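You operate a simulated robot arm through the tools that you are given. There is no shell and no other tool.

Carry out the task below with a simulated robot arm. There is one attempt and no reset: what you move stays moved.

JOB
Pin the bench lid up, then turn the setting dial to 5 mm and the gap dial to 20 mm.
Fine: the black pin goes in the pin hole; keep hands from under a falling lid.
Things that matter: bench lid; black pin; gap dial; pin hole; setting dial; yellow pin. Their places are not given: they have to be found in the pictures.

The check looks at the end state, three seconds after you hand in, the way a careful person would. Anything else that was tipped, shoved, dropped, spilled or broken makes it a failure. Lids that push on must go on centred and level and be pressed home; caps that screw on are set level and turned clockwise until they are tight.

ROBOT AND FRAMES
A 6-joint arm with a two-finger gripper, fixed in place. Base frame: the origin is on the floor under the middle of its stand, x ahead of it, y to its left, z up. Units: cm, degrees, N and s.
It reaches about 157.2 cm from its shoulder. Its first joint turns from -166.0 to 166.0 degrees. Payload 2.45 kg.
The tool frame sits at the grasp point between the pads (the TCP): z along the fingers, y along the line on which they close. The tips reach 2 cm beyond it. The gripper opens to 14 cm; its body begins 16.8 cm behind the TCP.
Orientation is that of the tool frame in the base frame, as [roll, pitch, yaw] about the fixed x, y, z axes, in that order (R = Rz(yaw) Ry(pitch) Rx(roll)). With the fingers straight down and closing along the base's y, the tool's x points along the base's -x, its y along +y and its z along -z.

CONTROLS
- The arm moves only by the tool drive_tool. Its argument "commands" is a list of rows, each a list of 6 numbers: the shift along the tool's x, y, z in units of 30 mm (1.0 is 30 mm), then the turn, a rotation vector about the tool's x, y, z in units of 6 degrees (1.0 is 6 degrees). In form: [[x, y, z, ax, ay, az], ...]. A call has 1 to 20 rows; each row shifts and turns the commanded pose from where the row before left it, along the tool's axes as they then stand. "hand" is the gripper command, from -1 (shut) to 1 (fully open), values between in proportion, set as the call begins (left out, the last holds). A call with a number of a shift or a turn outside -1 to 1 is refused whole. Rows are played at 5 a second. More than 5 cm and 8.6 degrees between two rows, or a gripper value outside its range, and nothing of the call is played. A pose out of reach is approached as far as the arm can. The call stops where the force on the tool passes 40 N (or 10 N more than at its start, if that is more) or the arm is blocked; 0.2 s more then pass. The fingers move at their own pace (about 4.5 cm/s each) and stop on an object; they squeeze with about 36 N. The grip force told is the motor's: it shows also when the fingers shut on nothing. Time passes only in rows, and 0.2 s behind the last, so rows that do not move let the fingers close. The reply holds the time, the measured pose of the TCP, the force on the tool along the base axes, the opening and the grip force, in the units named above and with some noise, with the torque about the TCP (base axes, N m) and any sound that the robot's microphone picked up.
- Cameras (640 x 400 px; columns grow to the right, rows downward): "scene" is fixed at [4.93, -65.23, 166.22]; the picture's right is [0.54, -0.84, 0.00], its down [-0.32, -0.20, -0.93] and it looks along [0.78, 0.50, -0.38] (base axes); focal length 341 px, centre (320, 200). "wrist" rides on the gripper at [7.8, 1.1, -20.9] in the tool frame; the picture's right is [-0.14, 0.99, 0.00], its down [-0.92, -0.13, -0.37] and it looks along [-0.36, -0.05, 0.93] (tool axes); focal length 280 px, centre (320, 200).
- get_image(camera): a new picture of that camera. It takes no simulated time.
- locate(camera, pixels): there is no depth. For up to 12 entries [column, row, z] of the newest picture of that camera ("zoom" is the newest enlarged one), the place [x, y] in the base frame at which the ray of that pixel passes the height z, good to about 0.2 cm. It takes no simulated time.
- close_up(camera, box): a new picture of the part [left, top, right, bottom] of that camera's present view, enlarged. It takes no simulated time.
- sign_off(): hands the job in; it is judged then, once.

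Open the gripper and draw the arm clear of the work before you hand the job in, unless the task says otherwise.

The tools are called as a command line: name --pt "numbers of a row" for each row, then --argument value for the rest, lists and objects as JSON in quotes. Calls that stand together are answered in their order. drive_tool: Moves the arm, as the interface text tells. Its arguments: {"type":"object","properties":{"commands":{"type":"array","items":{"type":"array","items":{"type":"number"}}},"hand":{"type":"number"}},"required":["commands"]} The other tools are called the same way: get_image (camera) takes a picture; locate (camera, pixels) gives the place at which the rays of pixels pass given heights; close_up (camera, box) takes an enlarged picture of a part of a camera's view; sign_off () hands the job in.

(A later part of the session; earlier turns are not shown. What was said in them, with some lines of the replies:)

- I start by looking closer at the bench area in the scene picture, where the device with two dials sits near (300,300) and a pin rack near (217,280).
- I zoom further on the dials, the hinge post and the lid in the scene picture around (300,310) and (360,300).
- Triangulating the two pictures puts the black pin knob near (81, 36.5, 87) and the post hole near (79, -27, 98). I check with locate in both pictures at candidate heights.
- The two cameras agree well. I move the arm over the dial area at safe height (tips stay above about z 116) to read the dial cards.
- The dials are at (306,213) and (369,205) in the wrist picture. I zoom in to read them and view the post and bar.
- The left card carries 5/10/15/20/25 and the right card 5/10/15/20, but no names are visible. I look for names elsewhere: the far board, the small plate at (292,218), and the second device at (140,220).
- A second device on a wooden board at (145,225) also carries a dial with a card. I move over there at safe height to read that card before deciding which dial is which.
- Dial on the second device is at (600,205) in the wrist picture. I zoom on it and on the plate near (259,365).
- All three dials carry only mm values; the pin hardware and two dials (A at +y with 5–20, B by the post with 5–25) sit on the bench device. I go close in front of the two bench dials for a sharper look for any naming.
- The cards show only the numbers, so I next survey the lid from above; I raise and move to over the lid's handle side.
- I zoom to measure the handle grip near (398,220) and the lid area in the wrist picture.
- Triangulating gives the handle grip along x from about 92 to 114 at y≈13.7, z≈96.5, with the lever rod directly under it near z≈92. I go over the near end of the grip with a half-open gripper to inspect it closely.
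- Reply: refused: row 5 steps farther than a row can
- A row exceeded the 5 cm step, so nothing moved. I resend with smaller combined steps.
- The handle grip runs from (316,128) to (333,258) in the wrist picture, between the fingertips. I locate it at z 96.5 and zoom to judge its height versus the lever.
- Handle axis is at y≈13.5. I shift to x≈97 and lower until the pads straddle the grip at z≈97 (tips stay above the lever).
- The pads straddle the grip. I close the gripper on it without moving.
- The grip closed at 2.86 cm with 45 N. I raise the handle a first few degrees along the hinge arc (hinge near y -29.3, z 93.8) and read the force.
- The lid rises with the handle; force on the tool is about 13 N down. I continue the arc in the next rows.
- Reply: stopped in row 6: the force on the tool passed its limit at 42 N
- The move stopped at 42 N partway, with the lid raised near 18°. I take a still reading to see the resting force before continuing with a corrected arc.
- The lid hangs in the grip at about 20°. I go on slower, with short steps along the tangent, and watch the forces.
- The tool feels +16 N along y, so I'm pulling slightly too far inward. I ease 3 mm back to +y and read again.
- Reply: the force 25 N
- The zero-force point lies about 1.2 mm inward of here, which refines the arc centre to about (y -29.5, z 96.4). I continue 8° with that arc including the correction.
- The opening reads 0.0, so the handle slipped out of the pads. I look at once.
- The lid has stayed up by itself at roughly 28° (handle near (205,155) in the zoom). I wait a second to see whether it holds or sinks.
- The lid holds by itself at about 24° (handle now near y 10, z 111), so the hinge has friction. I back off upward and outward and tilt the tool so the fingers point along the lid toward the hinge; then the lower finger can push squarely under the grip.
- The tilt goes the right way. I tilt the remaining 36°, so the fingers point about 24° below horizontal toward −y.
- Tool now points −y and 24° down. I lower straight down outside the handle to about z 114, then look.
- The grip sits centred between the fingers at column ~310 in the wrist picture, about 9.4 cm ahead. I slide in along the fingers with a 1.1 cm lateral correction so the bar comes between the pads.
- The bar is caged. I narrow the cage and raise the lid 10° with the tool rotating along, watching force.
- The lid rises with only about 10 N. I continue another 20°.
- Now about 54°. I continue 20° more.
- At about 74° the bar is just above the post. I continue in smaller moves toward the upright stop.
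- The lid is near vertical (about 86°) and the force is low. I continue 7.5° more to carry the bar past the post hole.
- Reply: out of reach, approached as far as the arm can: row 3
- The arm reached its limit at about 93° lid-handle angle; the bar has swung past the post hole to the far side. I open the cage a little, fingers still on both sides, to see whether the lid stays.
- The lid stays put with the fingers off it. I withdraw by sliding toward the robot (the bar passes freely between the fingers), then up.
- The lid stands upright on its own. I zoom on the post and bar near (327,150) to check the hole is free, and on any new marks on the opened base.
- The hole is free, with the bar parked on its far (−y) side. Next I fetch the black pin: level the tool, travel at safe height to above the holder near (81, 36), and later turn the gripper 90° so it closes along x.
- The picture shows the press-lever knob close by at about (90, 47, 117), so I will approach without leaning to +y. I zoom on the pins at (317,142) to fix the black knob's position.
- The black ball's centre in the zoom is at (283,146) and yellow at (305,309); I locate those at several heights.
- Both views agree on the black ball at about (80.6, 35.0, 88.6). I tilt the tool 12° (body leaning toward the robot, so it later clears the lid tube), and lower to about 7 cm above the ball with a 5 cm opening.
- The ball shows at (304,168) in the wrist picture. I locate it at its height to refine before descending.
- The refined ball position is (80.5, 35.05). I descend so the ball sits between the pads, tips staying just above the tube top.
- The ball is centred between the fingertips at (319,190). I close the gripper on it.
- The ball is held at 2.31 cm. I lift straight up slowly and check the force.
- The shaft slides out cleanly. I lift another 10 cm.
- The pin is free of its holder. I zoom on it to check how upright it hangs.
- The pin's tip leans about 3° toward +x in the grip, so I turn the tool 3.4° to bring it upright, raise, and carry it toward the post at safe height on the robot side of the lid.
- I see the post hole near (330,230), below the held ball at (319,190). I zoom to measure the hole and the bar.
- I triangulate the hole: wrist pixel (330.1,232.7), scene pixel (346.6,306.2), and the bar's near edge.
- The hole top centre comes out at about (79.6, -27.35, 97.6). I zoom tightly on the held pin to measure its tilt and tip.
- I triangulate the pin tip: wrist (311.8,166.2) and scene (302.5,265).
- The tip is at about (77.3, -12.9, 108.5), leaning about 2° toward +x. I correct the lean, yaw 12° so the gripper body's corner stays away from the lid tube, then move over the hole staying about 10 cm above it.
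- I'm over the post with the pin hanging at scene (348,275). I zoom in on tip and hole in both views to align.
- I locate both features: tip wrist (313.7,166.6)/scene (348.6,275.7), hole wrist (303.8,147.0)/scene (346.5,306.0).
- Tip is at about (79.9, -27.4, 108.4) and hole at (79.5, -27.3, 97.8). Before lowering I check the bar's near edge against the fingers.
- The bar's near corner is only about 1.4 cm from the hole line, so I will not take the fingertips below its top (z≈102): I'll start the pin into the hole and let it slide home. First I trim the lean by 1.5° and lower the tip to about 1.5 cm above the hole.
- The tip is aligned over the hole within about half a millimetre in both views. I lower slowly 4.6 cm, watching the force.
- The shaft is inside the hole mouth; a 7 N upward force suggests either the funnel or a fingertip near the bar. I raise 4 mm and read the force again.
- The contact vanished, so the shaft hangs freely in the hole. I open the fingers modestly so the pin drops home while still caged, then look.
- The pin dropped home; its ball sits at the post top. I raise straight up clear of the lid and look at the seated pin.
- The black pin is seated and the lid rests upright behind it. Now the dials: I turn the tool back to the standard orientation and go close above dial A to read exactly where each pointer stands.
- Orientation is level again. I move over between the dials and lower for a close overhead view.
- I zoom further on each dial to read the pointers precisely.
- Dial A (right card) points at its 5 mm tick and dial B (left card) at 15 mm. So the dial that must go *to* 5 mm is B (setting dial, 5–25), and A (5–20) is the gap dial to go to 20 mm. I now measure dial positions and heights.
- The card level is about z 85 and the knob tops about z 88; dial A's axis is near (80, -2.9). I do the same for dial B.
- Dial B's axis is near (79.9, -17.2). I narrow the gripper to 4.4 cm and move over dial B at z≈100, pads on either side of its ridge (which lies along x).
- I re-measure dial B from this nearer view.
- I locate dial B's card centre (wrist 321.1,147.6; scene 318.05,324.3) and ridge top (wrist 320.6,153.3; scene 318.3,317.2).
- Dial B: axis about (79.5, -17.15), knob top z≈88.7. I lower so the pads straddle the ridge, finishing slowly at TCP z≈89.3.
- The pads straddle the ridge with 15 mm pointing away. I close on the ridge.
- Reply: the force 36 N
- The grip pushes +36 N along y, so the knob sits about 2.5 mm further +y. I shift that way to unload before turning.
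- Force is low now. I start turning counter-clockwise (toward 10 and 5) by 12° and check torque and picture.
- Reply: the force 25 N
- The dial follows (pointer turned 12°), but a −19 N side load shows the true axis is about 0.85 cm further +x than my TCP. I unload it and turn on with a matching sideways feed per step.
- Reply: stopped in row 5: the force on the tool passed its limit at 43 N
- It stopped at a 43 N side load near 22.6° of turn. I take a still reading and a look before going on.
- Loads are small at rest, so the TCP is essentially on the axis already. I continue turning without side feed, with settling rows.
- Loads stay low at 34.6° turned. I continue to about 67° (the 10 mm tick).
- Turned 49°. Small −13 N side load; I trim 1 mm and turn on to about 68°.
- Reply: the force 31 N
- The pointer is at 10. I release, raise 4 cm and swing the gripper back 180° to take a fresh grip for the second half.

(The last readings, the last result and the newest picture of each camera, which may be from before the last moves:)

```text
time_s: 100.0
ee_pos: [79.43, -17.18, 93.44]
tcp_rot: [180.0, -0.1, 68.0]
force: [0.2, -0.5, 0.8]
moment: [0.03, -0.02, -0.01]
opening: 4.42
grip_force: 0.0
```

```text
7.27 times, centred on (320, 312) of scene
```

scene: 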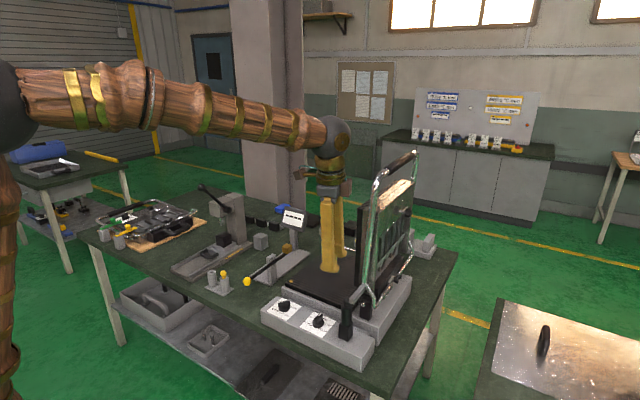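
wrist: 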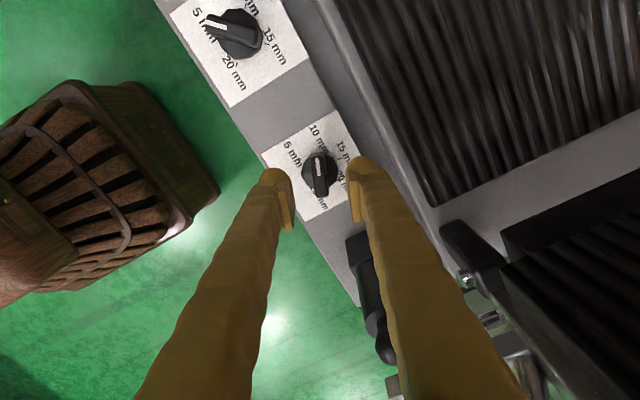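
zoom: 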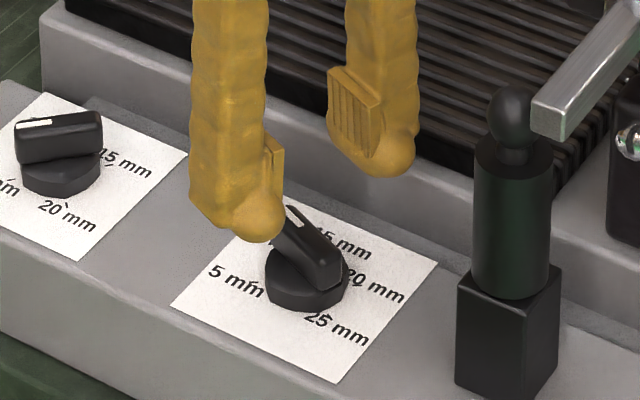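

The dial holds at 10. I zoom to check the pointer against the ticks and that the ridge is centred between the pads.

close_up --camera "wrist" --box '[260, 110, 380, 230]'

close_up --camera "wrist" --box '[170, 0, 300, 100]'

```text
3.33 times, centred on (320, 170) of wrist
```

zoom: 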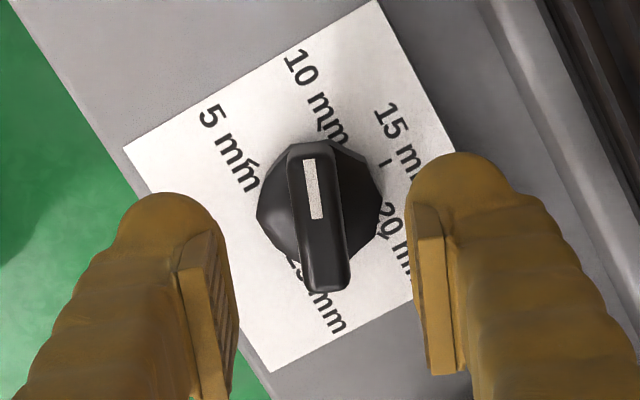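

```text
4.00 times, centred on (235, 50) of wrist
```

zoom: 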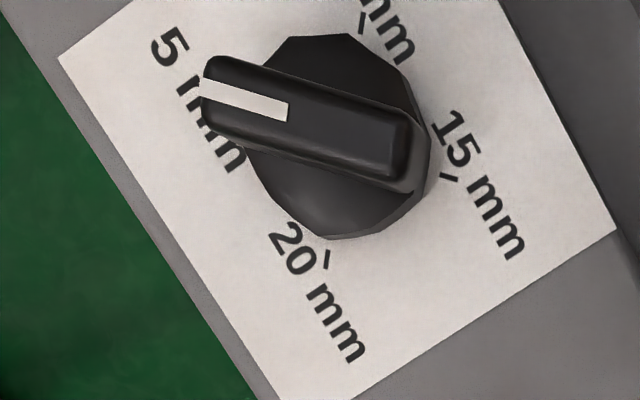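

The ridge is centred between the pads. I lower 4.2 cm and grip again.

drive_tool --pt "0.05 0 0.5 0 0 0" --pt "0 0 0.5 0 0 0" --pt "0 0 0.4 0 0 0" --pt "0 0 0 0 0 0"

drive_tool --pt "0 0 0 0 0 0" --pt "0 0 0 0 0 0" --pt "0 0 0 0 0 0" --pt "0 0 0 0 0 0" --pt "0 0 0 0 0 0" --hand -1

close_up --camera "wrist" --box '[260, 110, 380, 230]'

```text
time_s: 101.0
ee_pos: [79.53, -16.91, 89.2]
tcp_rot: [179.9, -0.1, 68.2]
force: [-0.5, -0.8, 0.7]
moment: [-0.05, -0.01, 0.01]
opening: 4.4
grip_force: 0.1
```

```text
time_s: 102.2
ee_pos: [79.6, -16.96, 89.19]
tcp_rot: [179.9, -0.1, 68.3]
force: [0.6, -1.0, -1.5]
moment: [0.01, -0.02, 0.01]
opening: 1.3
grip_force: 39.2
```

```text
3.33 times, centred on (320, 170) of wrist
```

zoom: 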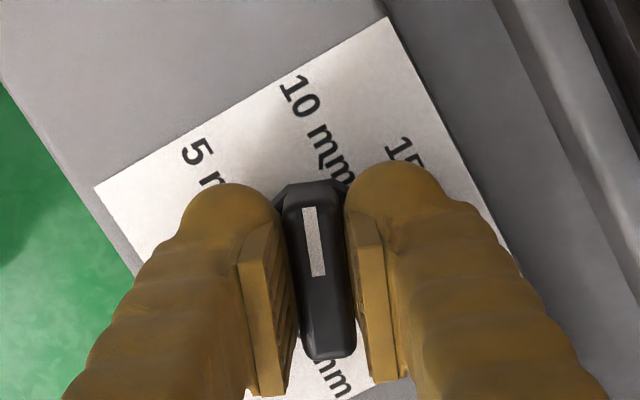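

The grip is centred with no side load. I turn on counter-clockwise in two stages toward the 5 mm tick.

drive_tool --pt "0 0 0 0 0 -0.4" --pt "0 0 0 0 0 -0.4" --pt "0 0 0 0 0 -0.4" --pt "0 0 0 0 0 -0.4" --pt "0 0 0 0 0 -0.4" --pt "0 0 0 0 0 -0.4" --pt "0 0 0 0 0 -0.4" --pt "0 0 0 0 0 -0.4" --pt "0 0 0 0 0 -0.4" --pt "0 0 0 0 0 -0.4" --pt "0 0 0 0 0 -0.4" --pt "0 0 0 0 0 -0.4" --pt "0 0 0 0 0 0" --pt "0 0 0 0 0 0"

```text
time_s: 105.2
ee_pos: [79.48, -17.01, 89.19]
tcp_rot: [179.9, -0.2, 97.0]
force: [-15.7, 13.5, -8.3]
moment: [0.26, 0.15, 0.02]
opening: 1.29
grip_force: 39.9
```

Turned another 29°, side load about 20 N. I trim 1 mm and continue to about 130° total.

drive_tool --pt "0.037 -0.029 0 0 0 -0.4" --pt "0 0 0 0 0 -0.4" --pt "0 0 0 0 0 -0.4" --pt "0 0 0 0 0 -0.4" --pt "0 0 0 0 0 -0.4" --pt "0 0 0 0 0 -0.4" --pt "0 0 0 0 0 -0.4" --pt "0 0 0 0 0 0" --pt "0 0 0 0 0 0"

close_up --camera "wrist" --box '[260, 110, 380, 230]'

```text
time_s: 107.2
ee_pos: [79.43, -16.92, 89.24]
tcp_rot: [179.8, 0.0, 113.8]
force: [10.4, -26.8, -12.8]
moment: [-0.31, -0.13, -0.01]
opening: 1.31
grip_force: 39.3
```

```text
3.33 times, centred on (320, 170) of wrist
```

zoom: 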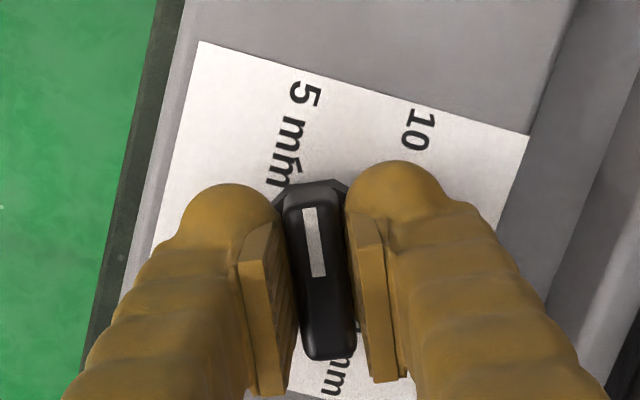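

Pointer is near 114°. I trim the side load and turn 17° more, then release to measure against the tick.

drive_tool --pt "-0.06 0 0 0 0 -0.4" --pt "0 0 0 0 0 -0.4" --pt "0 0 0 0 0 -0.4" --pt "0 0 0 0 0 -0.4" --pt "0 0 0 0 0 -0.4" --pt "0 0 0 0 0 -0.4" --pt "0 0 0 0 0 -0.4" --pt "0 0 0 0 0 0" --pt "0 0 0 0 0 0"

drive_tool --pt "0 0 0 0 0 0" --pt "0 0 0 0 0 0" --pt "0 0 0 0 0 0" --pt "0 0 -0.6 0 0 0" --pt "0 0 -1 0 0 0" --pt "0 0 -1 0 0 0" --pt "0 0 -1 0 0 0" --hand -0.2

get_image --camera "wrist"

close_up --camera "wrist" --box '[270, 100, 370, 190]'

close_up --camera "scene" --box '[295, 300, 345, 340]'

```text
time_s: 109.2
ee_pos: [79.49, -17.1, 89.25]
tcp_rot: [179.7, 0.1, 130.6]
force: [-10.1, 4.9, 9.9]
moment: [0.06, 0.13, -1.26]
opening: 1.68
grip_force: 42.2
```

```text
time_s: 110.8
ee_pos: [79.47, -17.07, 100.0]
tcp_rot: [179.9, -0.1, 130.5]
force: [-0.5, 0.4, 0.1]
moment: [-0.02, -0.01, 0.01]
opening: 5.58
grip_force: 0.1
```

```text
taken
```

wrist: 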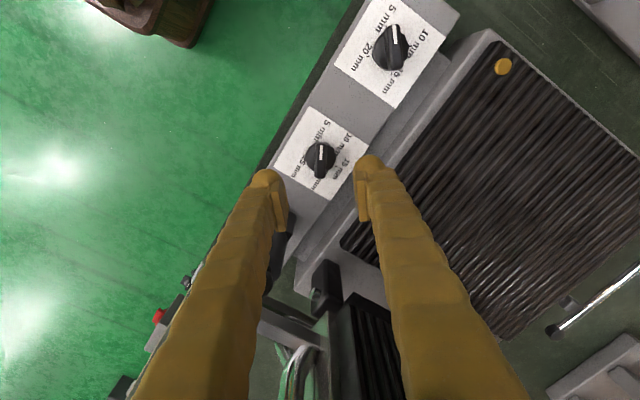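

```text
4.44 times, centred on (320, 145) of wrist
```

zoom: 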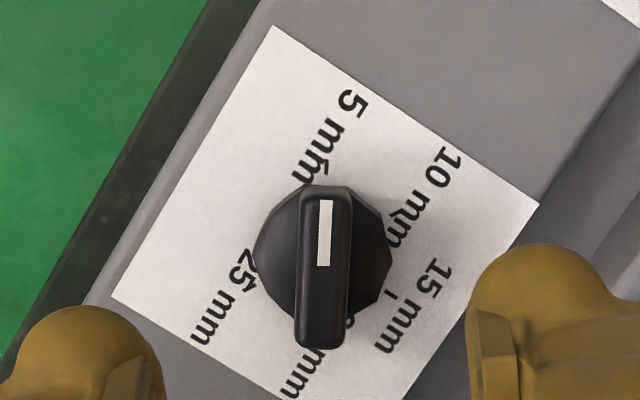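

```text
10.00 times, centred on (320, 320) of scene
```

zoom: 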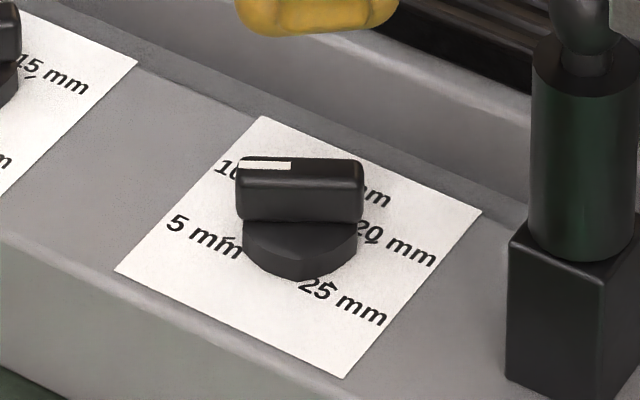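

A torque of −1.3 N·m at the end shows the dial met its end stop near 5 mm. I measure the pointer direction versus the 5 mm tick with locate.

close_up --camera "wrist" --box '[295, 115, 345, 175]'

locate --camera "wrist" --pixels '[[321.1, 143.5, 88.7], [320.2, 177, 88.7], [318, 140.7, 85.8], [338.5, 167, 85.8], [336.5, 153, 85.8], [305, 159.6, 85.8], [311.5, 106.2, 85.8], [369, 146, 85.8], [273, 167, 85.8]]'

```text
6.67 times, centred on (320, 145) of wrist
```

zoom: 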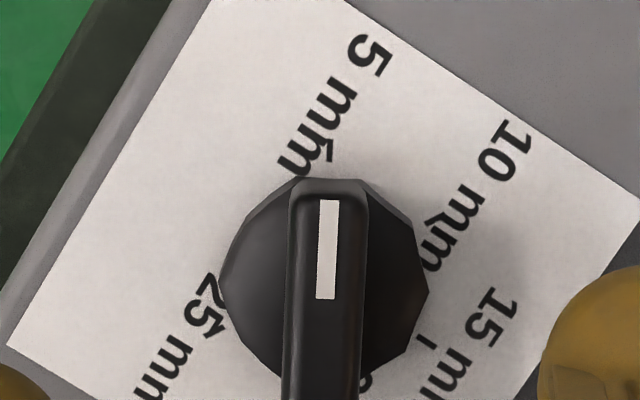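

```text
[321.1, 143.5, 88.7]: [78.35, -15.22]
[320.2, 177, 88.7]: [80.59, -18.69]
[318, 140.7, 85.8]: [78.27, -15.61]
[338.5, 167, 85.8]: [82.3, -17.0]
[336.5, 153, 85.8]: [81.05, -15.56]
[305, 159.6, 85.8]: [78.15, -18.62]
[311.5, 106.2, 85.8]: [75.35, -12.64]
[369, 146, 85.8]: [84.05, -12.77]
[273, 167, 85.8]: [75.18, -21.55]
```

The pointer direction measures about 123° from the 15 mm direction. I zoom in harder on the 5 mm tick region to compare.

close_up --camera "wrist" --box '[304, 126, 340, 150]'

close_up --camera "wrist" --box '[298, 148, 342, 180]'

close_up --camera "scene" --box '[303, 308, 335, 332]'

```text
16.00 times, centred on (322, 138) of wrist
```

zoom: 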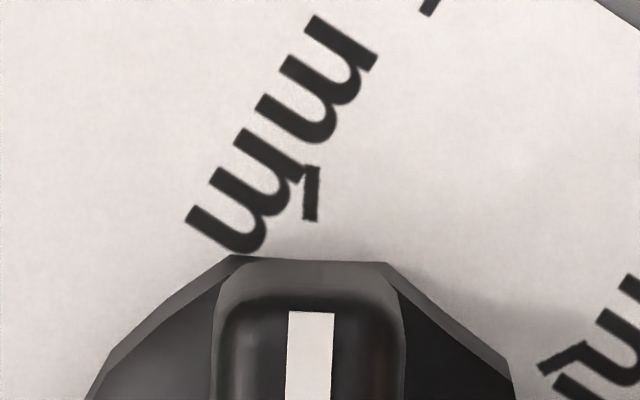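

```text
12.50 times, centred on (320, 164) of wrist
```

zoom: 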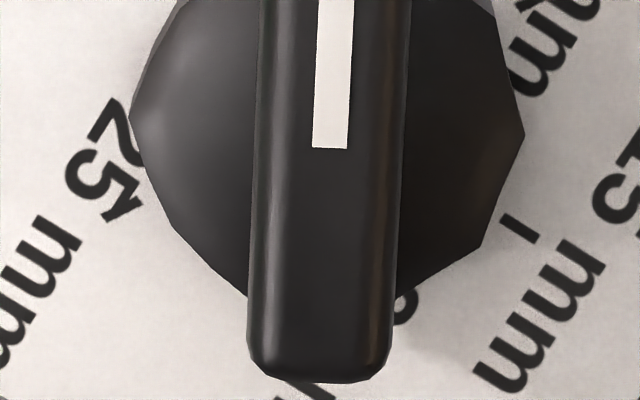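

```text
16.00 times, centred on (319, 320) of scene
```

zoom: 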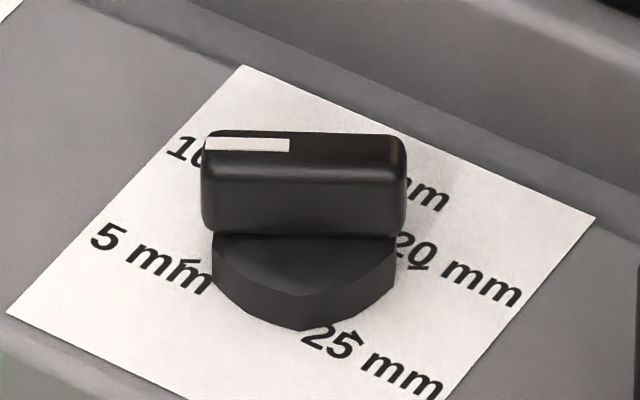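

The 5 mm tick lines up exactly with the white pointer mark (both at column ~311 in the zoom): dial B, the setting dial, is at 5 mm. I move over dial A and align the gripper with its ridge.

drive_tool --pt "0.705 0.618 0 0 0 0" --pt "0.705 0.618 0 0 0 0" --pt "0.705 0.618 0 0 0 0" --pt "0.705 0.618 0 0 0 0" --pt "0.705 0.618 0 0 0 0" --pt "0 0 0 0 0 -0.75" --pt "0 0 0 0 0 0" --hand -0.37

get_image --camera "wrist"

close_up --camera "wrist" --box '[270, 100, 370, 190]'

get_image --camera "scene"

```text
time_s: 112.4
ee_pos: [79.59, -2.91, 100.11]
tcp_rot: [179.8, 0.0, 135.1]
force: [0.5, 0.5, -0.3]
moment: [0.0, -0.02, 0.03]
opening: 4.4
grip_force: 0.0
```

```text
taken
```

wrist: 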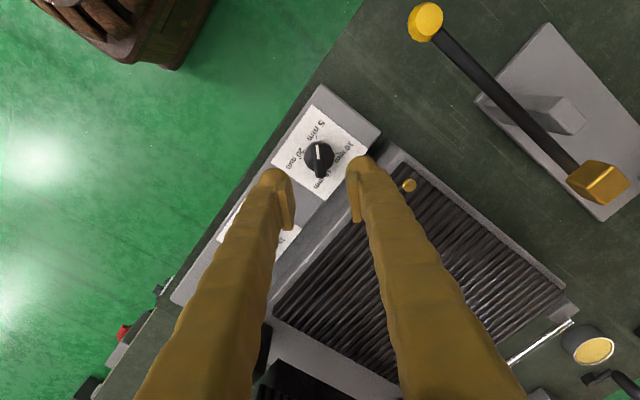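

```text
4.44 times, centred on (320, 145) of wrist
```

zoom: 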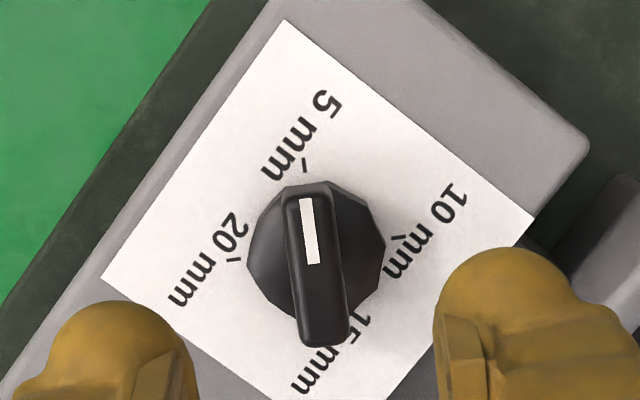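

```text
taken
```

scene: 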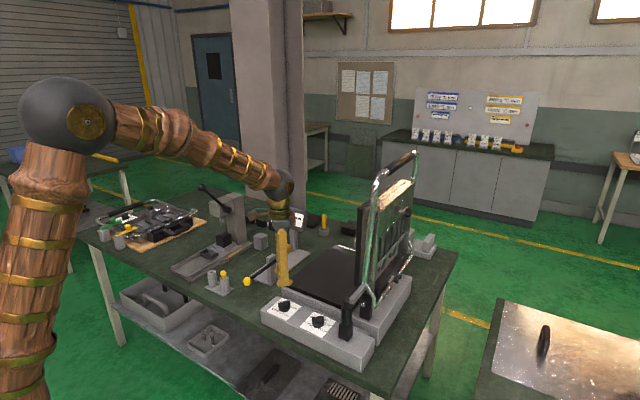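

Dial A's ridge is aligned with the pads, pointing at its 5 mm tick. I locate its card centre for the axis.

locate --camera "wrist" --pixels '[[319.4, 155.5, 85.8], [368.4, 148.4, 85.8], [270.5, 162.6, 85.8], [312, 104.5, 85.8], [316.4, 137.1, 85.8], [300.2, 158.5, 85.8], [338, 153.6, 85.8], [315, 143, 88.7], [322.5, 177, 88.7]]'

```text
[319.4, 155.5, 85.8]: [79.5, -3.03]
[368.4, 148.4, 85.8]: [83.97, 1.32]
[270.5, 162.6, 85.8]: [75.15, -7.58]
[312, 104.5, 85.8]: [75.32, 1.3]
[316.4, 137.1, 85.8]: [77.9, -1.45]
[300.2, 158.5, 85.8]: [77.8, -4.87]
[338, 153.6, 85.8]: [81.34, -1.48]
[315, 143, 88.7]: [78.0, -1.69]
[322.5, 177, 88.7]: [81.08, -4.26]
```

Axis is (79.55, -3.1), ticks at ±135°/±45°. I lower over dial A and grip its ridge.

drive_tool --pt "-0.035 -0.054 1 0 0 0" --pt "0 0 1 0 0 0" --pt "0 0 0.7 0 0 0" --pt "0 0 0.5 0 0 0" --pt "0 0 0.42 0 0 0" --pt "0 0 0 0 0 0"

get_image --camera "wrist"

close_up --camera "wrist" --box '[250, 120, 390, 250]'

```text
time_s: 113.8
ee_pos: [79.68, -3.24, 89.26]
tcp_rot: [179.9, 0.0, 135.0]
force: [0.0, 0.0, 0.3]
moment: [-0.02, -0.04, -0.01]
opening: 4.42
grip_force: 0.2
```

```text
taken
```

wrist: 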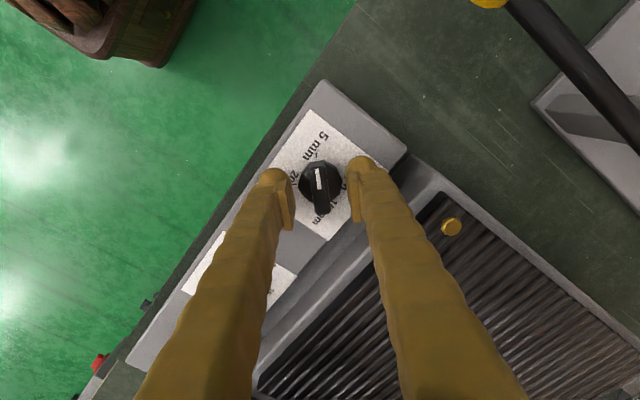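

```text
3.08 times, centred on (320, 185) of wrist
```

zoom: 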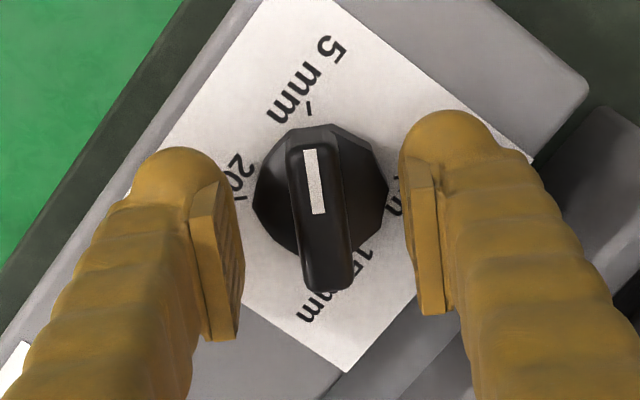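

The ridge is centred between the pads and parallel to them. I close on it.

drive_tool --pt "0 0 0 0 0 0" --pt "0 0 0 0 0 0" --pt "0 0 0 0 0 0" --pt "0 0 0 0 0 0" --pt "0 0 0 0 0 0" --hand -1

```text
time_s: 115.0
ee_pos: [79.66, -3.16, 89.12]
tcp_rot: [179.7, 0.0, 135.1]
force: [7.7, 7.4, -4.6]
moment: [0.09, -0.1, -0.1]
opening: 1.29
grip_force: 40.0
```

Gripped with little load. I turn clockwise about 29° first, with a small trim.

drive_tool --pt "0 0.02 0 0 0 0.4" --pt "0 0 0 0 0 0.4" --pt "0 0 0 0 0 0.4" --pt "0 0 0 0 0 0.4" --pt "0 0 0 0 0 0.4" --pt "0 0 0 0 0 0.4" --pt "0 0 0 0 0 0" --pt "0 0 0 0 0 0"

close_up --camera "wrist" --box '[250, 120, 390, 250]'

```text
time_s: 116.8
ee_pos: [79.67, -3.19, 89.18]
tcp_rot: [179.9, 0.0, 120.7]
force: [-13.8, -13.9, -2.0]
moment: [-0.16, 0.18, 0.05]
opening: 1.28
grip_force: 39.2
```

```text
3.08 times, centred on (320, 185) of wrist
```

zoom: 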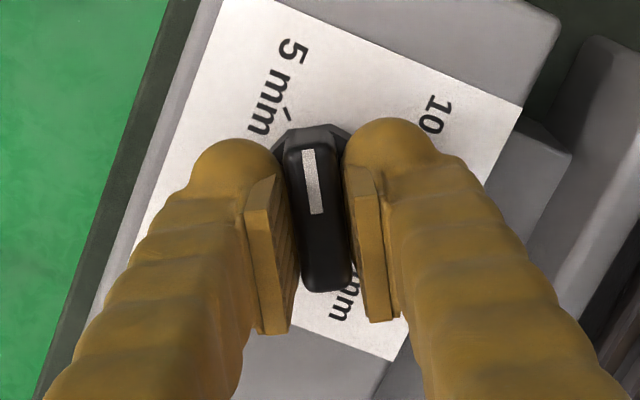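

The dial turns clockwise smoothly. I trim and go on about 38° with a slight side feed.

drive_tool --pt "-0.01 -0.04 0 0 0 0.4" --pt "0 -0.006 0 0 0 0.4" --pt "0 -0.006 0 0 0 0.4" --pt "0 -0.006 0 0 0 0.4" --pt "0 -0.006 0 0 0 0.4" --pt "0 -0.006 0 0 0 0.4" --pt "0 -0.006 0 0 0 0.4" --pt "0 -0.006 0 0 0 0.4" --pt "0 0 0 0 0 0" --pt "0 0 0 0 0 0"

```text
time_s: 118.6
ee_pos: [79.43, -3.19, 89.09]
tcp_rot: [179.8, -0.1, 102.0]
force: [5.1, 2.6, -4.2]
moment: [-0.03, -0.06, 0.03]
opening: 1.29
grip_force: 40.0
stopped in row 9: the force on the tool passed its limit at 41 N (the readings are from after the stop); the commanded pose is now the measured one
```

It paused on a brief 41 N side load but rests at 5 N now (57° remaining to this segment's end covered in part). I continue without side feed.

drive_tool --pt "0 0 0 0 0 0.4" --pt "0 0 0 0 0 0.4" --pt "0 0 0 0 0 0.4" --pt "0 0 0 0 0 0.4" --pt "0 0 0 0 0 0.4" --pt "0 0 0 0 0 0.4" --pt "0 0 0 0 0 0.4" --pt "0 0 0 0 0 0" --pt "0 0 0 0 0 0"

close_up --camera "wrist" --box '[250, 120, 390, 250]'

```text
time_s: 120.6
ee_pos: [79.39, -3.21, 89.25]
tcp_rot: [179.8, -0.1, 85.1]
force: [-7.9, 5.4, -6.3]
moment: [0.12, 0.14, 0.0]
opening: 1.3
grip_force: 39.6
```

```text
3.08 times, centred on (320, 185) of wrist
```

zoom: 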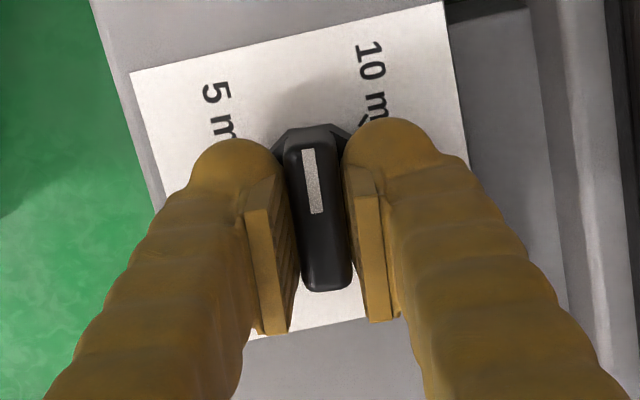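

Forces are low. I continue clockwise in stages.

drive_tool --pt "0 -0.015 0 0 0 0.4" --pt "0 0 0 0 0 0.4" --pt "0 0 0 0 0 0.4" --pt "0 0 0 0 0 0.4" --pt "0 0 0 0 0 0.4" --pt "0 0 0 0 0 0.4" --pt "0 0 0 0 0 0.4" --pt "0 0 0 0 0 0.4" --pt "0 0 0 0 0 0" --pt "0 0 0 0 0 0"

```text
time_s: 122.8
ee_pos: [79.38, -3.31, 89.2]
tcp_rot: [179.8, -0.2, 65.9]
force: [-25.8, 11.9, -4.7]
moment: [0.12, 0.26, 0.03]
opening: 1.3
grip_force: 40.2
```

Side load −26 N in x; I trim 2 mm and continue another 19°.

drive_tool --pt "0 -0.065 0 0 0 0" --pt "0 0 0 0 0 0.4" --pt "0 0 0 0 0 0.4" --pt "0 0 0 0 0 0.4" --pt "0 0 0 0 0 0.4" --pt "0 0 0 0 0 0.4" --pt "0 0 0 0 0 0.4" --pt "0 0 0 0 0 0.4" --pt "0 0 0 0 0 0.4" --pt "0 0 0 0 0 0" --pt "0 0 0 0 0 0"

close_up --camera "wrist" --box '[250, 120, 390, 250]'

get_image --camera "scene"

```text
time_s: 125.2
ee_pos: [79.33, -3.17, 89.18]
tcp_rot: [179.9, -0.2, 46.8]
force: [27.8, -19.1, -19.3]
moment: [-0.21, -0.23, -0.04]
opening: 1.3
grip_force: 40.2
```

```text
3.08 times, centred on (320, 185) of wrist
```

zoom: 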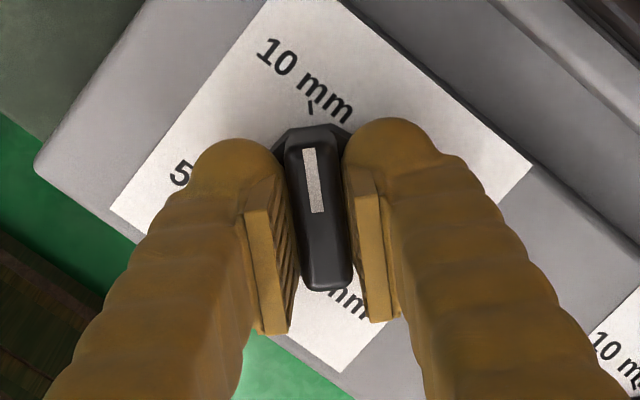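

```text
taken
```

scene: 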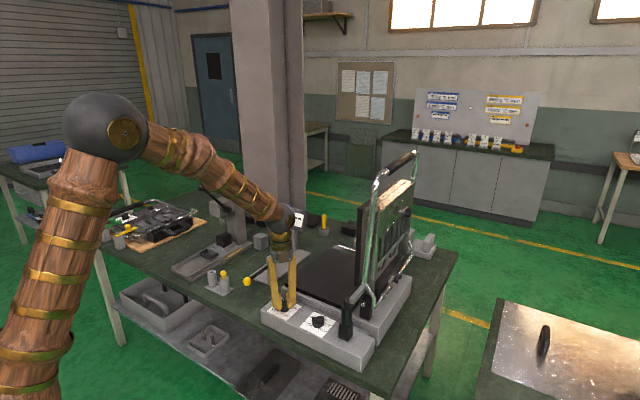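

Pointer is at 10 mm. I release, raise 4 cm, and swing the gripper back 180° for the next grip.

drive_tool --pt "0 0 0 0 0 0" --pt "0 0 0 0 0 0" --pt "0 0 0 0 0 0" --pt "0 0 -0.5 0 0 0" --pt "0 0 -0.9 0 0 0" --pt "0 0 0 0 0 -1" --pt "0 0 0 0 0 -1" --pt "0 0 0 0 0 -1" --pt "0 0 0 0 0 -1" --pt "0 0 0 0 0 -1" --pt "0 0 0 0 0 -1" --pt "0 0 0 0 0 -1" --pt "0 0 0 0 0 -1" --pt "0 0 0 0 0 -1" --pt "0 0 0 0 0 -1" --pt "0 0 0 0 0 -1" --pt "0 0 0 0 0 -1" --pt "0 0 0 0 0 -1" --pt "0 0 0 0 0 -1" --pt "0 0 0 0 0 -1" --hand -0.37

drive_tool --pt "0 0 0 0 0 -1" --pt "0 0 0 0 0 -1" --pt "0 0 0 0 0 -1" --pt "0 0 0 0 0 -1" --pt "0 0 0 0 0 -1" --pt "0 0 0 0 0 -1" --pt "0 0 0 0 0 -1" --pt "0 0 0 0 0 -1" --pt "0 0 0 0 0 -1" --pt "0 0 0 0 0 -1" --pt "0 0 0 0 0 -1" --pt "0 0 0 0 0 -1" --pt "0 0 0 0 0 -1" --pt "0 0 0 0 0 -1" --pt "0 0 0 0 0 -1" --pt "0 0 0 0 0 0"

get_image --camera "wrist"

close_up --camera "wrist" --box '[250, 110, 390, 240]'

```text
time_s: 129.4
ee_pos: [79.27, -3.18, 93.47]
tcp_rot: [179.8, 0.1, 136.8]
force: [-0.8, 0.5, 0.1]
moment: [0.0, 0.01, -0.02]
opening: 4.41
grip_force: 0.1
```

```text
time_s: 132.8
ee_pos: [79.33, -3.23, 93.49]
tcp_rot: [-179.9, 0.2, -133.1]
force: [0.2, -0.7, -0.5]
moment: [0.02, 0.01, 0.0]
opening: 4.42
grip_force: 0.1
```

```text
taken
```

wrist: 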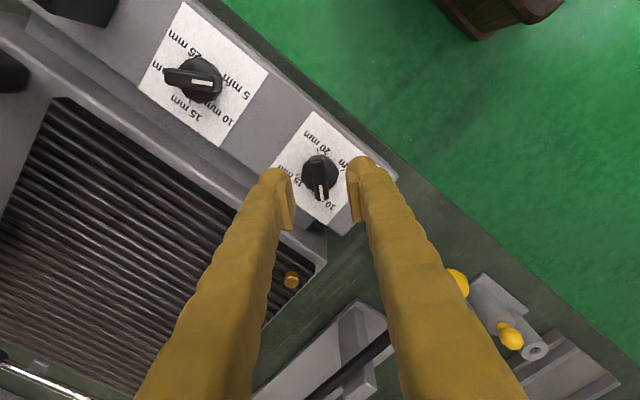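

```text
3.08 times, centred on (320, 175) of wrist
```

zoom: 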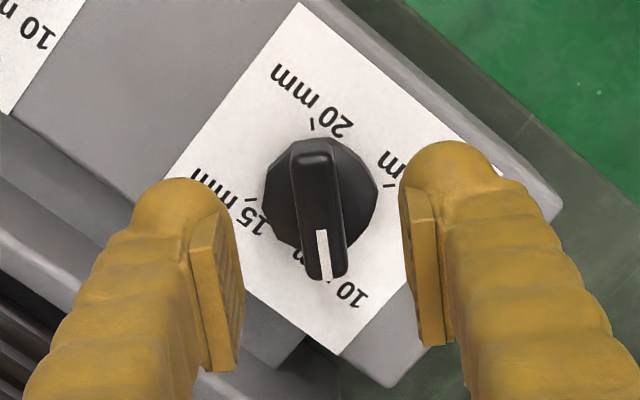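

Dial A points at 10 and the view also confirms dial B at 5. I lower, grip the ridge again.

drive_tool --pt "-0.06 -0.02 0.5 0 0 0" --pt "0 0 0.5 0 0 0" --pt "0 0 0.42 0 0 0" --pt "0 0 0 0 0 0"

drive_tool --pt "0 0 0 0 0 0" --pt "0 0 0 0 0 0" --pt "0 0 0 0 0 0" --pt "0 0 0 0 0 0" --pt "0 0 0 0 0 0" --hand -1

close_up --camera "wrist" --box '[250, 110, 390, 240]'

```text
time_s: 133.8
ee_pos: [79.47, -3.06, 89.08]
tcp_rot: [-179.9, 0.2, -133.1]
force: [0.2, 0.6, -0.1]
moment: [0.0, -0.01, -0.03]
opening: 4.42
grip_force: 0.0
```

```text
time_s: 135.0
ee_pos: [79.53, -3.1, 89.19]
tcp_rot: [-179.9, 0.2, -133.2]
force: [9.1, -7.7, -4.5]
moment: [-0.06, -0.08, -0.02]
opening: 1.29
grip_force: 39.6
```

```text
3.08 times, centred on (320, 175) of wrist
```

zoom: 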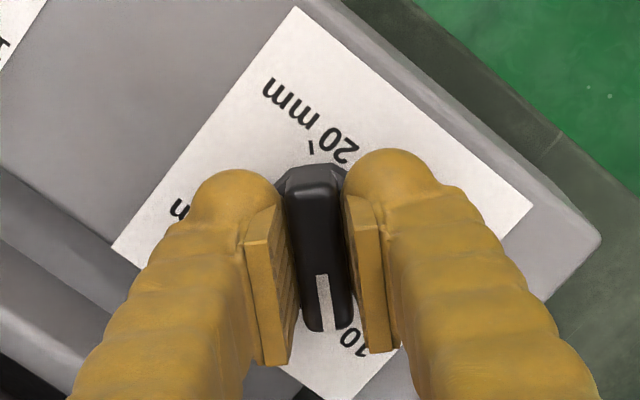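

Gripped near the axis. I turn clockwise toward 15 and 20 in stages.

drive_tool --pt "0 -0.025 0 0 0 0.4" --pt "0 0 0 0 0 0.4" --pt "0 0 0 0 0 0.4" --pt "0 0 0 0 0 0.4" --pt "0 0 0 0 0 0.4" --pt "0 0 0 0 0 0.4" --pt "0 0 0 0 0 0.4" --pt "0 0 0 0 0 0.4" --pt "0 0 0 0 0 0.4" --pt "0 0 0 0 0 0.4" --pt "0 0 0 0 0 0" --pt "0 0 0 0 0 0"

```text
time_s: 137.6
ee_pos: [79.54, -3.12, 89.1]
tcp_rot: [179.9, 0.2, -157.2]
force: [-21.4, 34.8, 3.1]
moment: [0.28, 0.26, 0.03]
opening: 1.32
grip_force: 39.7
```

A side load of about 40 N has built up along the closing direction, so I trim about 2.7 mm and continue in shorter stages.

drive_tool --pt "0 0.045 0 0 0 0" --pt "0 0.045 0 0 0 0" --pt "0 0.012 0 0 0 0.4" --pt "0 0.012 0 0 0 0.4" --pt "0 0.012 0 0 0 0.4" --pt "0 0.012 0 0 0 0.4" --pt "0 0 0 0 0 0" --pt "0 0 0 0 0 0"

```text
time_s: 138.9
ee_pos: [79.39, -3.02, 89.25]
tcp_rot: [-179.9, 0.4, -164.4]
force: [0.5, -2.4, -1.8]
moment: [-0.04, 0.08, 0.03]
opening: 1.31
grip_force: 39.5
stopped in row 6: the force on the tool passed its limit at 53 N (the readings are from after the stop); the commanded pose is now the measured one
```

The stop reset the load to zero (rest force 2 N). I simply continue turning in short stages without trims.

drive_tool --pt "0 0 0 0 0 0.4" --pt "0 0 0 0 0 0.4" --pt "0 0 0 0 0 0.4" --pt "0 0 0 0 0 0.4" --pt "0 0 0 0 0 0.4" --pt "0 0 0 0 0 0.4" --pt "0 0 0 0 0 0"

close_up --camera "wrist" --box '[250, 110, 390, 240]'

```text
time_s: 140.5
ee_pos: [79.49, -3.03, 89.12]
tcp_rot: [-180.0, 0.3, -178.9]
force: [4.8, -11.5, -8.0]
moment: [-0.07, -0.07, -0.04]
opening: 1.31
grip_force: 39.4
```

```text
3.08 times, centred on (320, 175) of wrist
```

zoom: 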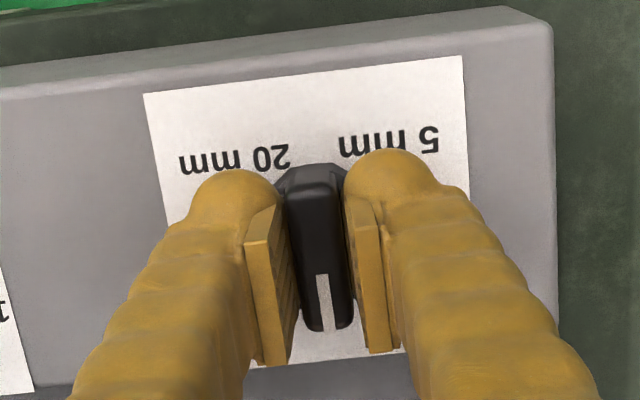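

Pointer now at the middle (between 10 and 15). I continue clockwise.

drive_tool --pt "0 0 0 0 0 0.4" --pt "0 0 0 0 0 0.4" --pt "0 0 0 0 0 0.4" --pt "0 0 0 0 0 0.4" --pt "0 0 0 0 0 0.4" --pt "0 0 0 0 0 0.4" --pt "0 0 0 0 0 0.4" --pt "0 0 0 0 0 0.4" --pt "0 0 0 0 0 0"

```text
time_s: 142.5
ee_pos: [79.47, -3.06, 89.28]
tcp_rot: [179.9, 0.3, 161.9]
force: [4.0, -11.2, -9.3]
moment: [-0.15, -0.12, 0.01]
opening: 1.27
grip_force: 39.6
```

Loads stay low (pointer at about −18°). I continue 30° more.

drive_tool --pt "0 0 0 0 0 0.5" --pt "0 0 0 0 0 0.5" --pt "0 0 0 0 0 0.5" --pt "0 0 0 0 0 0.5" --pt "0 0 0 0 0 0.5" --pt "0 0 0 0 0 0.5" --pt "0 0 0 0 0 0.5" --pt "0 0 0 0 0 0.5" --pt "0 0 0 0 0 0.5" --pt "0 0 0 0 0 0.5" --pt "0 0 0 0 0 0"

```text
time_s: 144.9
ee_pos: [79.5, -2.94, 89.24]
tcp_rot: [179.8, 0.2, 131.9]
force: [4.3, -5.0, -5.0]
moment: [0.0, -0.03, -0.01]
opening: 1.29
grip_force: 39.8
```

Pointer at about −48° (15 mm). I continue 36° more.

drive_tool --pt "0 0 0 0 0 0.5" --pt "0 0 0 0 0 0.5" --pt "0 0 0 0 0 0.5" --pt "0 0 0 0 0 0.5" --pt "0 0 0 0 0 0.5" --pt "0 0 0 0 0 0.5" --pt "0 0 0 0 0 0.5" --pt "0 0 0 0 0 0.5" --pt "0 0 0 0 0 0.5" --pt "0 0 0 0 0 0.5" --pt "0 0 0 0 0 0.5" --pt "0 0 0 0 0 0.5" --pt "0 0 0 0 0 0"

close_up --camera "wrist" --box '[250, 110, 390, 240]'

```text
time_s: 147.7
ee_pos: [79.53, -3.02, 89.12]
tcp_rot: [179.7, 0.0, 95.8]
force: [17.8, 12.7, -5.6]
moment: [0.1, -0.17, 0.0]
opening: 1.31
grip_force: 39.3
```

```text
3.08 times, centred on (320, 175) of wrist
```

zoom: 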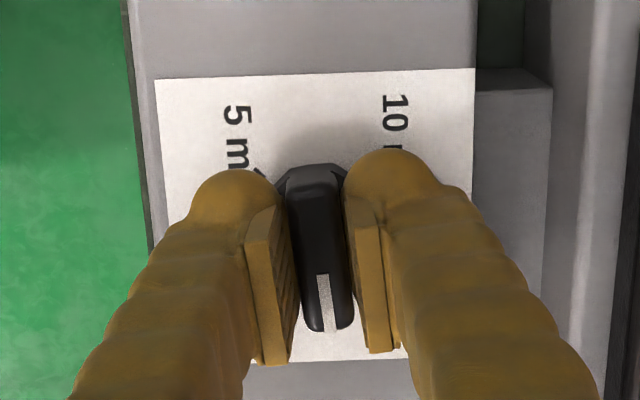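

Pointer at −84°. I continue about 42° more toward the 20 mm tick at −135°.

drive_tool --pt "0 0 0 0 0 0.5" --pt "0 0 0 0 0 0.5" --pt "0 0 0 0 0 0.5" --pt "0 0 0 0 0 0.5" --pt "0 0 0 0 0 0.5" --pt "0 0 0 0 0 0.5" --pt "0 0 0 0 0 0.5" --pt "0 0 0 0 0 0.5" --pt "0 0 0 0 0 0.5" --pt "0 0 0 0 0 0.5" --pt "0 0 0 0 0 0.5" --pt "0 0 0 0 0 0.5" --pt "0 0 0 0 0 0.5" --pt "0 0 0 0 0 0.5" --pt "0 0 0 0 0 0"

close_up --camera "wrist" --box '[250, 110, 390, 240]'

```text
time_s: 150.9
ee_pos: [79.54, -3.03, 89.17]
tcp_rot: [179.7, -0.3, 54.0]
force: [25.6, 4.9, 10.2]
moment: [0.06, -0.26, 0.01]
opening: 1.3
grip_force: 39.7
```

```text
3.08 times, centred on (320, 175) of wrist
```

zoom: 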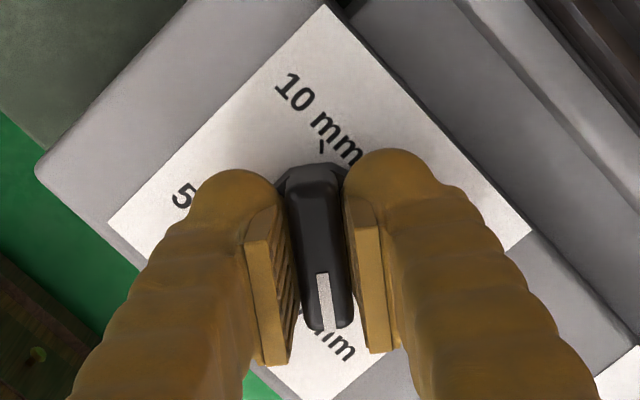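

Pointer about −126°. I turn the last 9° slowly and watch the torque for the end stop.

drive_tool --pt "0 0 0 0 0 0.3" --pt "0 0 0 0 0 0.3" --pt "0 0 0 0 0 0.3" --pt "0 0 0 0 0 0.3" --pt "0 0 0 0 0 0.3" --pt "0 0 0 0 0 0"

close_up --camera "wrist" --box '[250, 110, 390, 240]'

```text
time_s: 152.3
ee_pos: [79.52, -3.13, 89.21]
tcp_rot: [179.8, -0.1, 44.8]
force: [32.5, -4.8, 0.0]
moment: [0.04, -0.43, 0.03]
opening: 1.29
grip_force: 39.7
```

```text
3.08 times, centred on (320, 175) of wrist
```

zoom: 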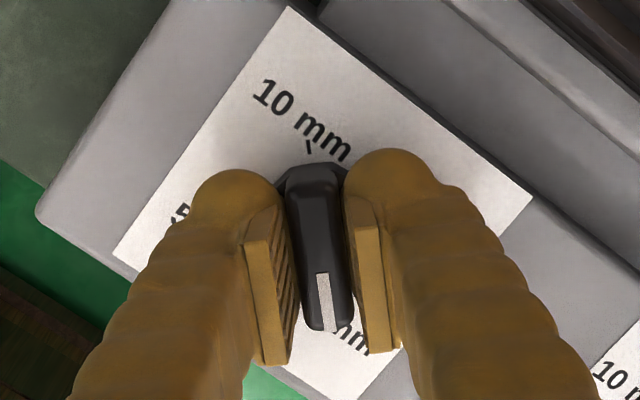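

Pointer is at about −135° with no stop torque. I release, raise, and inspect the alignment with the 20 mm tick.

drive_tool --pt "0 0 0 0 0 0" --pt "0 0 0 0 0 0" --pt "0 0 0 0 0 0" --pt "0 0 -0.6 0 0 0" --pt "0 0 -1 0 0 0" --pt "0 0 -1 0 0 0" --pt "0 0 -1 0 0 0" --pt "0 0 0 0 0 0" --hand -0.2

get_image --camera "wrist"

close_up --camera "wrist" --box '[280, 110, 360, 190]'

close_up --camera "scene" --box '[262, 290, 342, 340]'

```text
time_s: 154.1
ee_pos: [79.38, -2.93, 100.07]
tcp_rot: [179.9, -0.2, 44.9]
force: [0.2, -0.1, 0.2]
moment: [0.0, 0.03, 0.01]
opening: 5.59
grip_force: 0.2
```

```text
taken
```

wrist: 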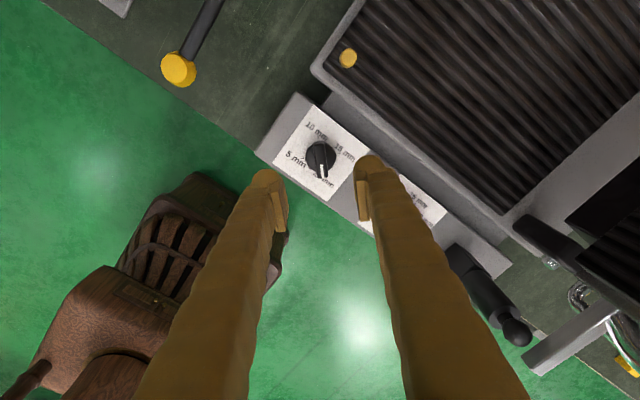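

```text
5.00 times, centred on (320, 150) of wrist
```

zoom: 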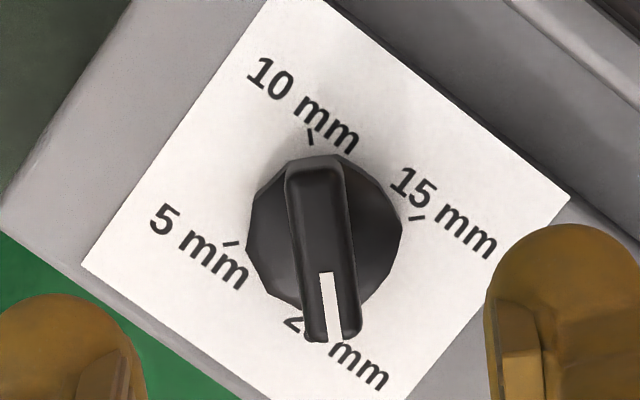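

```text
8.00 times, centred on (302, 315) of scene
```

zoom: 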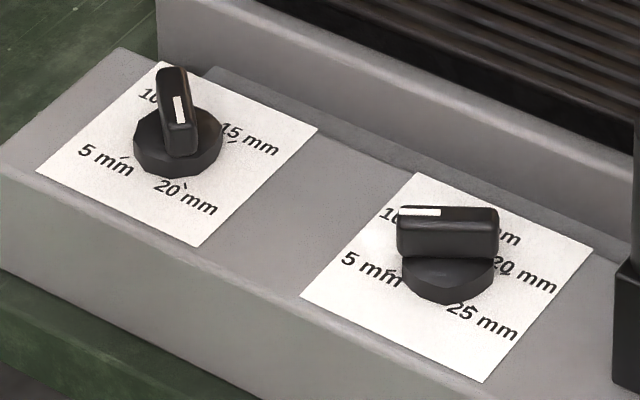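

Dial A now points at 20 mm. I verify the angle numerically: ridge ends (zoom 313,165)/(333,335) and ticks 10 (310,138), 5 (231,243), 15 (417,217).

locate --camera "wrist" --pixels '[[318.6, 143, 88.7], [322.6, 177, 88.7], [318, 137.6, 85.8], [302.2, 158.6, 85.8], [339.4, 153.4, 85.8]]'

close_up --camera "wrist" --box '[300, 130, 345, 185]'

```text
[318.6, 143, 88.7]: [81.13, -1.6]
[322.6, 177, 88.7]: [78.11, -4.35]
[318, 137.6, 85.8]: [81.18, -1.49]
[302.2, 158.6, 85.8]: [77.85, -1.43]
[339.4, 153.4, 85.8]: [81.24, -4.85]
```

```text
7.27 times, centred on (322, 158) of wrist
```

zoom: 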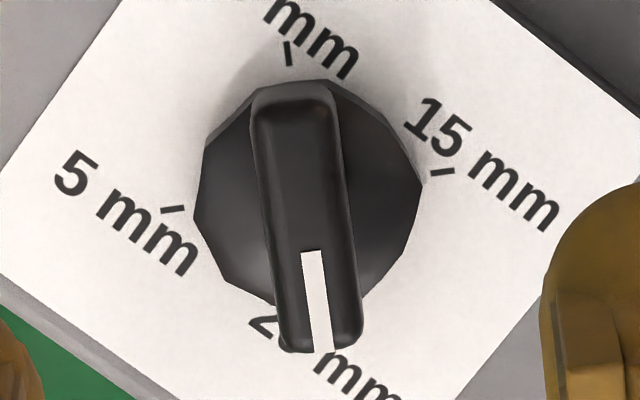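

The pointer is within about 1–2° of the 20 mm tick. I raise the arm well clear, back away from the bench and open the gripper.

drive_tool --pt "0 0 -1 0 0 0" --pt "0 0 -1 0 0 0" --pt "0 0 -1 0 0 0" --pt "0 0 -1 0 0 0" --pt "0 0 -1 0 0 0" --pt "0 0 -1 0 0 0" --pt "0 0 -1 0 0 0" --pt "0 0 -1 0 0 0" --pt "0 0 -1 0 0 0" --pt "0 0 -1 0 0 0" --pt "0 0 -1 0 0 0" --pt "0 0 -1 0 0 0" --pt "0 0 -1 0 0 0" --pt "0 0 -1 0 0 0" --pt "-0.7 -0.7 0 0 0 0" --pt "-0.7 -0.7 0 0 0 0" --pt "-0.7 -0.7 0 0 0 0" --pt "-0.7 -0.7 0 0 0 0" --pt "-0.7 -0.7 0 0 0 0" --pt "-0.7 -0.7 0 0 0 0" --hand -0.2

drive_tool --pt "-0.7 -0.7 0 0 0 -1" --pt "0 0 0 0 0 -1" --pt "0 0 0 0 0 -1" --pt "0 0 0 0 0 -1" --pt "0 0 0 0 0 -1" --pt "0 0 0 0 0 -1" --pt "0 0 0 0 0 -1" --pt "0 0 0 0 0 -1" --pt "0 0 0 0 0 -1" --pt "0 0 0 0 0 -1" --pt "0 0 0 0 0 -1" --pt "0 0 0 0 0 -1" --pt "0 0 0 0 0 -1" --pt "0 0 0 0 0 -1" --pt "0 0 0 0 0 -1" --hand 1

get_image --camera "scene"

close_up --camera "scene" --box '[240, 140, 430, 350]'

close_up --camera "scene" --box '[80, 180, 300, 310]'

get_image --camera "wrist"

```text
time_s: 158.3
ee_pos: [61.34, -2.98, 141.83]
tcp_rot: [179.9, -0.2, 44.8]
force: [-0.1, -0.4, 0.8]
moment: [-0.02, 0.09, 0.0]
opening: 5.59
grip_force: 0.0
```

```text
time_s: 161.5
ee_pos: [58.42, -2.98, 141.75]
tcp_rot: [179.8, 0.1, 135.0]
force: [0.6, -0.4, 0.3]
moment: [0.02, 0.02, 0.01]
opening: 14.0
grip_force: 0.1
```

```text
taken
```

scene: 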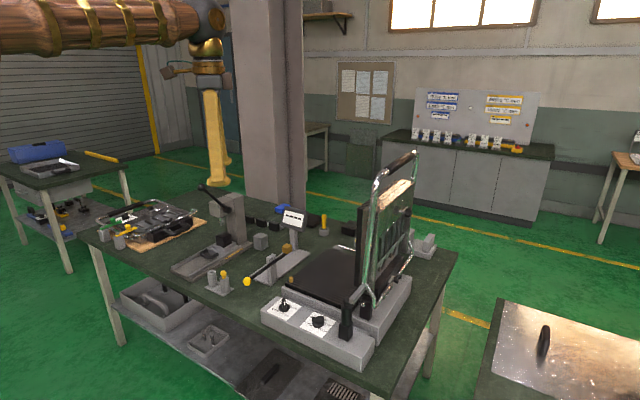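

```text
1.90 times, centred on (335, 245) of scene
```

zoom: 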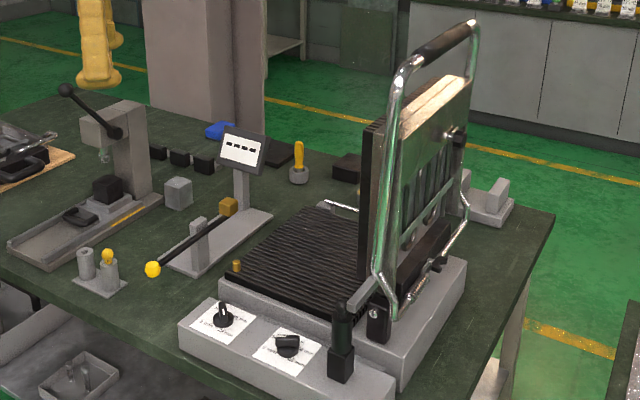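

```text
2.91 times, centred on (190, 245) of scene
```

zoom: 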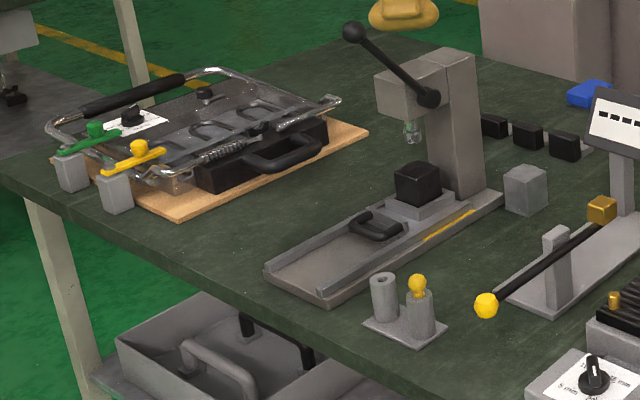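

```text
taken
```

wrist: 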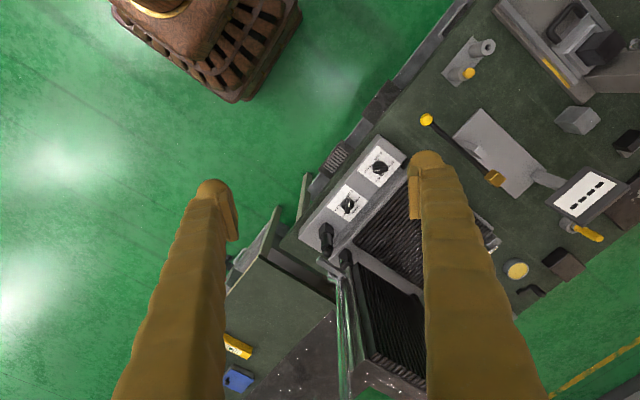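

Final views: the lid stands upright with the black pin seated in the post, dial B at 5 mm, dial A at 20 mm, the yellow pin, lever, display and press undisturbed, and the gripper is open and clear. I hand in.

sign_off

```text
The job is handed in.
```

I pinned the bench lid up and turned the two bench dials. Which dial is "setting" and which is "gap" was my own inference, because neither dial is labelled.

- **Lid and pin:** The lid stands just past vertical and stays there by itself. The black pin is fully down in the pin hole, in front of the lid's bar, so the lid cannot fall shut.
- **Setting dial (my reading):** I took this to be the dial next to the pin post, marked 5 to 25 mm. It was at 15 mm and is now at 5 mm, on its tick.
- **Gap dial (my reading):** I took this to be the other dial on the same box, marked 5 to 20 mm. It was at 5 mm and is now at 20 mm, within about 2° of its tick.
- **Why that way round:** The 5–20 dial already stood at 5 mm, so only the dial by the post needed turning to 5 mm. The press on the wooden board also has a mm dial, already at about 5 mm. I left it alone because the two dials on the bench box matched the job.

While I was lifting the lid, the handle slipped out of the gripper once, at about 24°. The lid held its position, and I took it again from underneath. In the last pictures the yellow pin, lever, display and other items look undisturbed. The gripper is open and the arm is clear of the bench.
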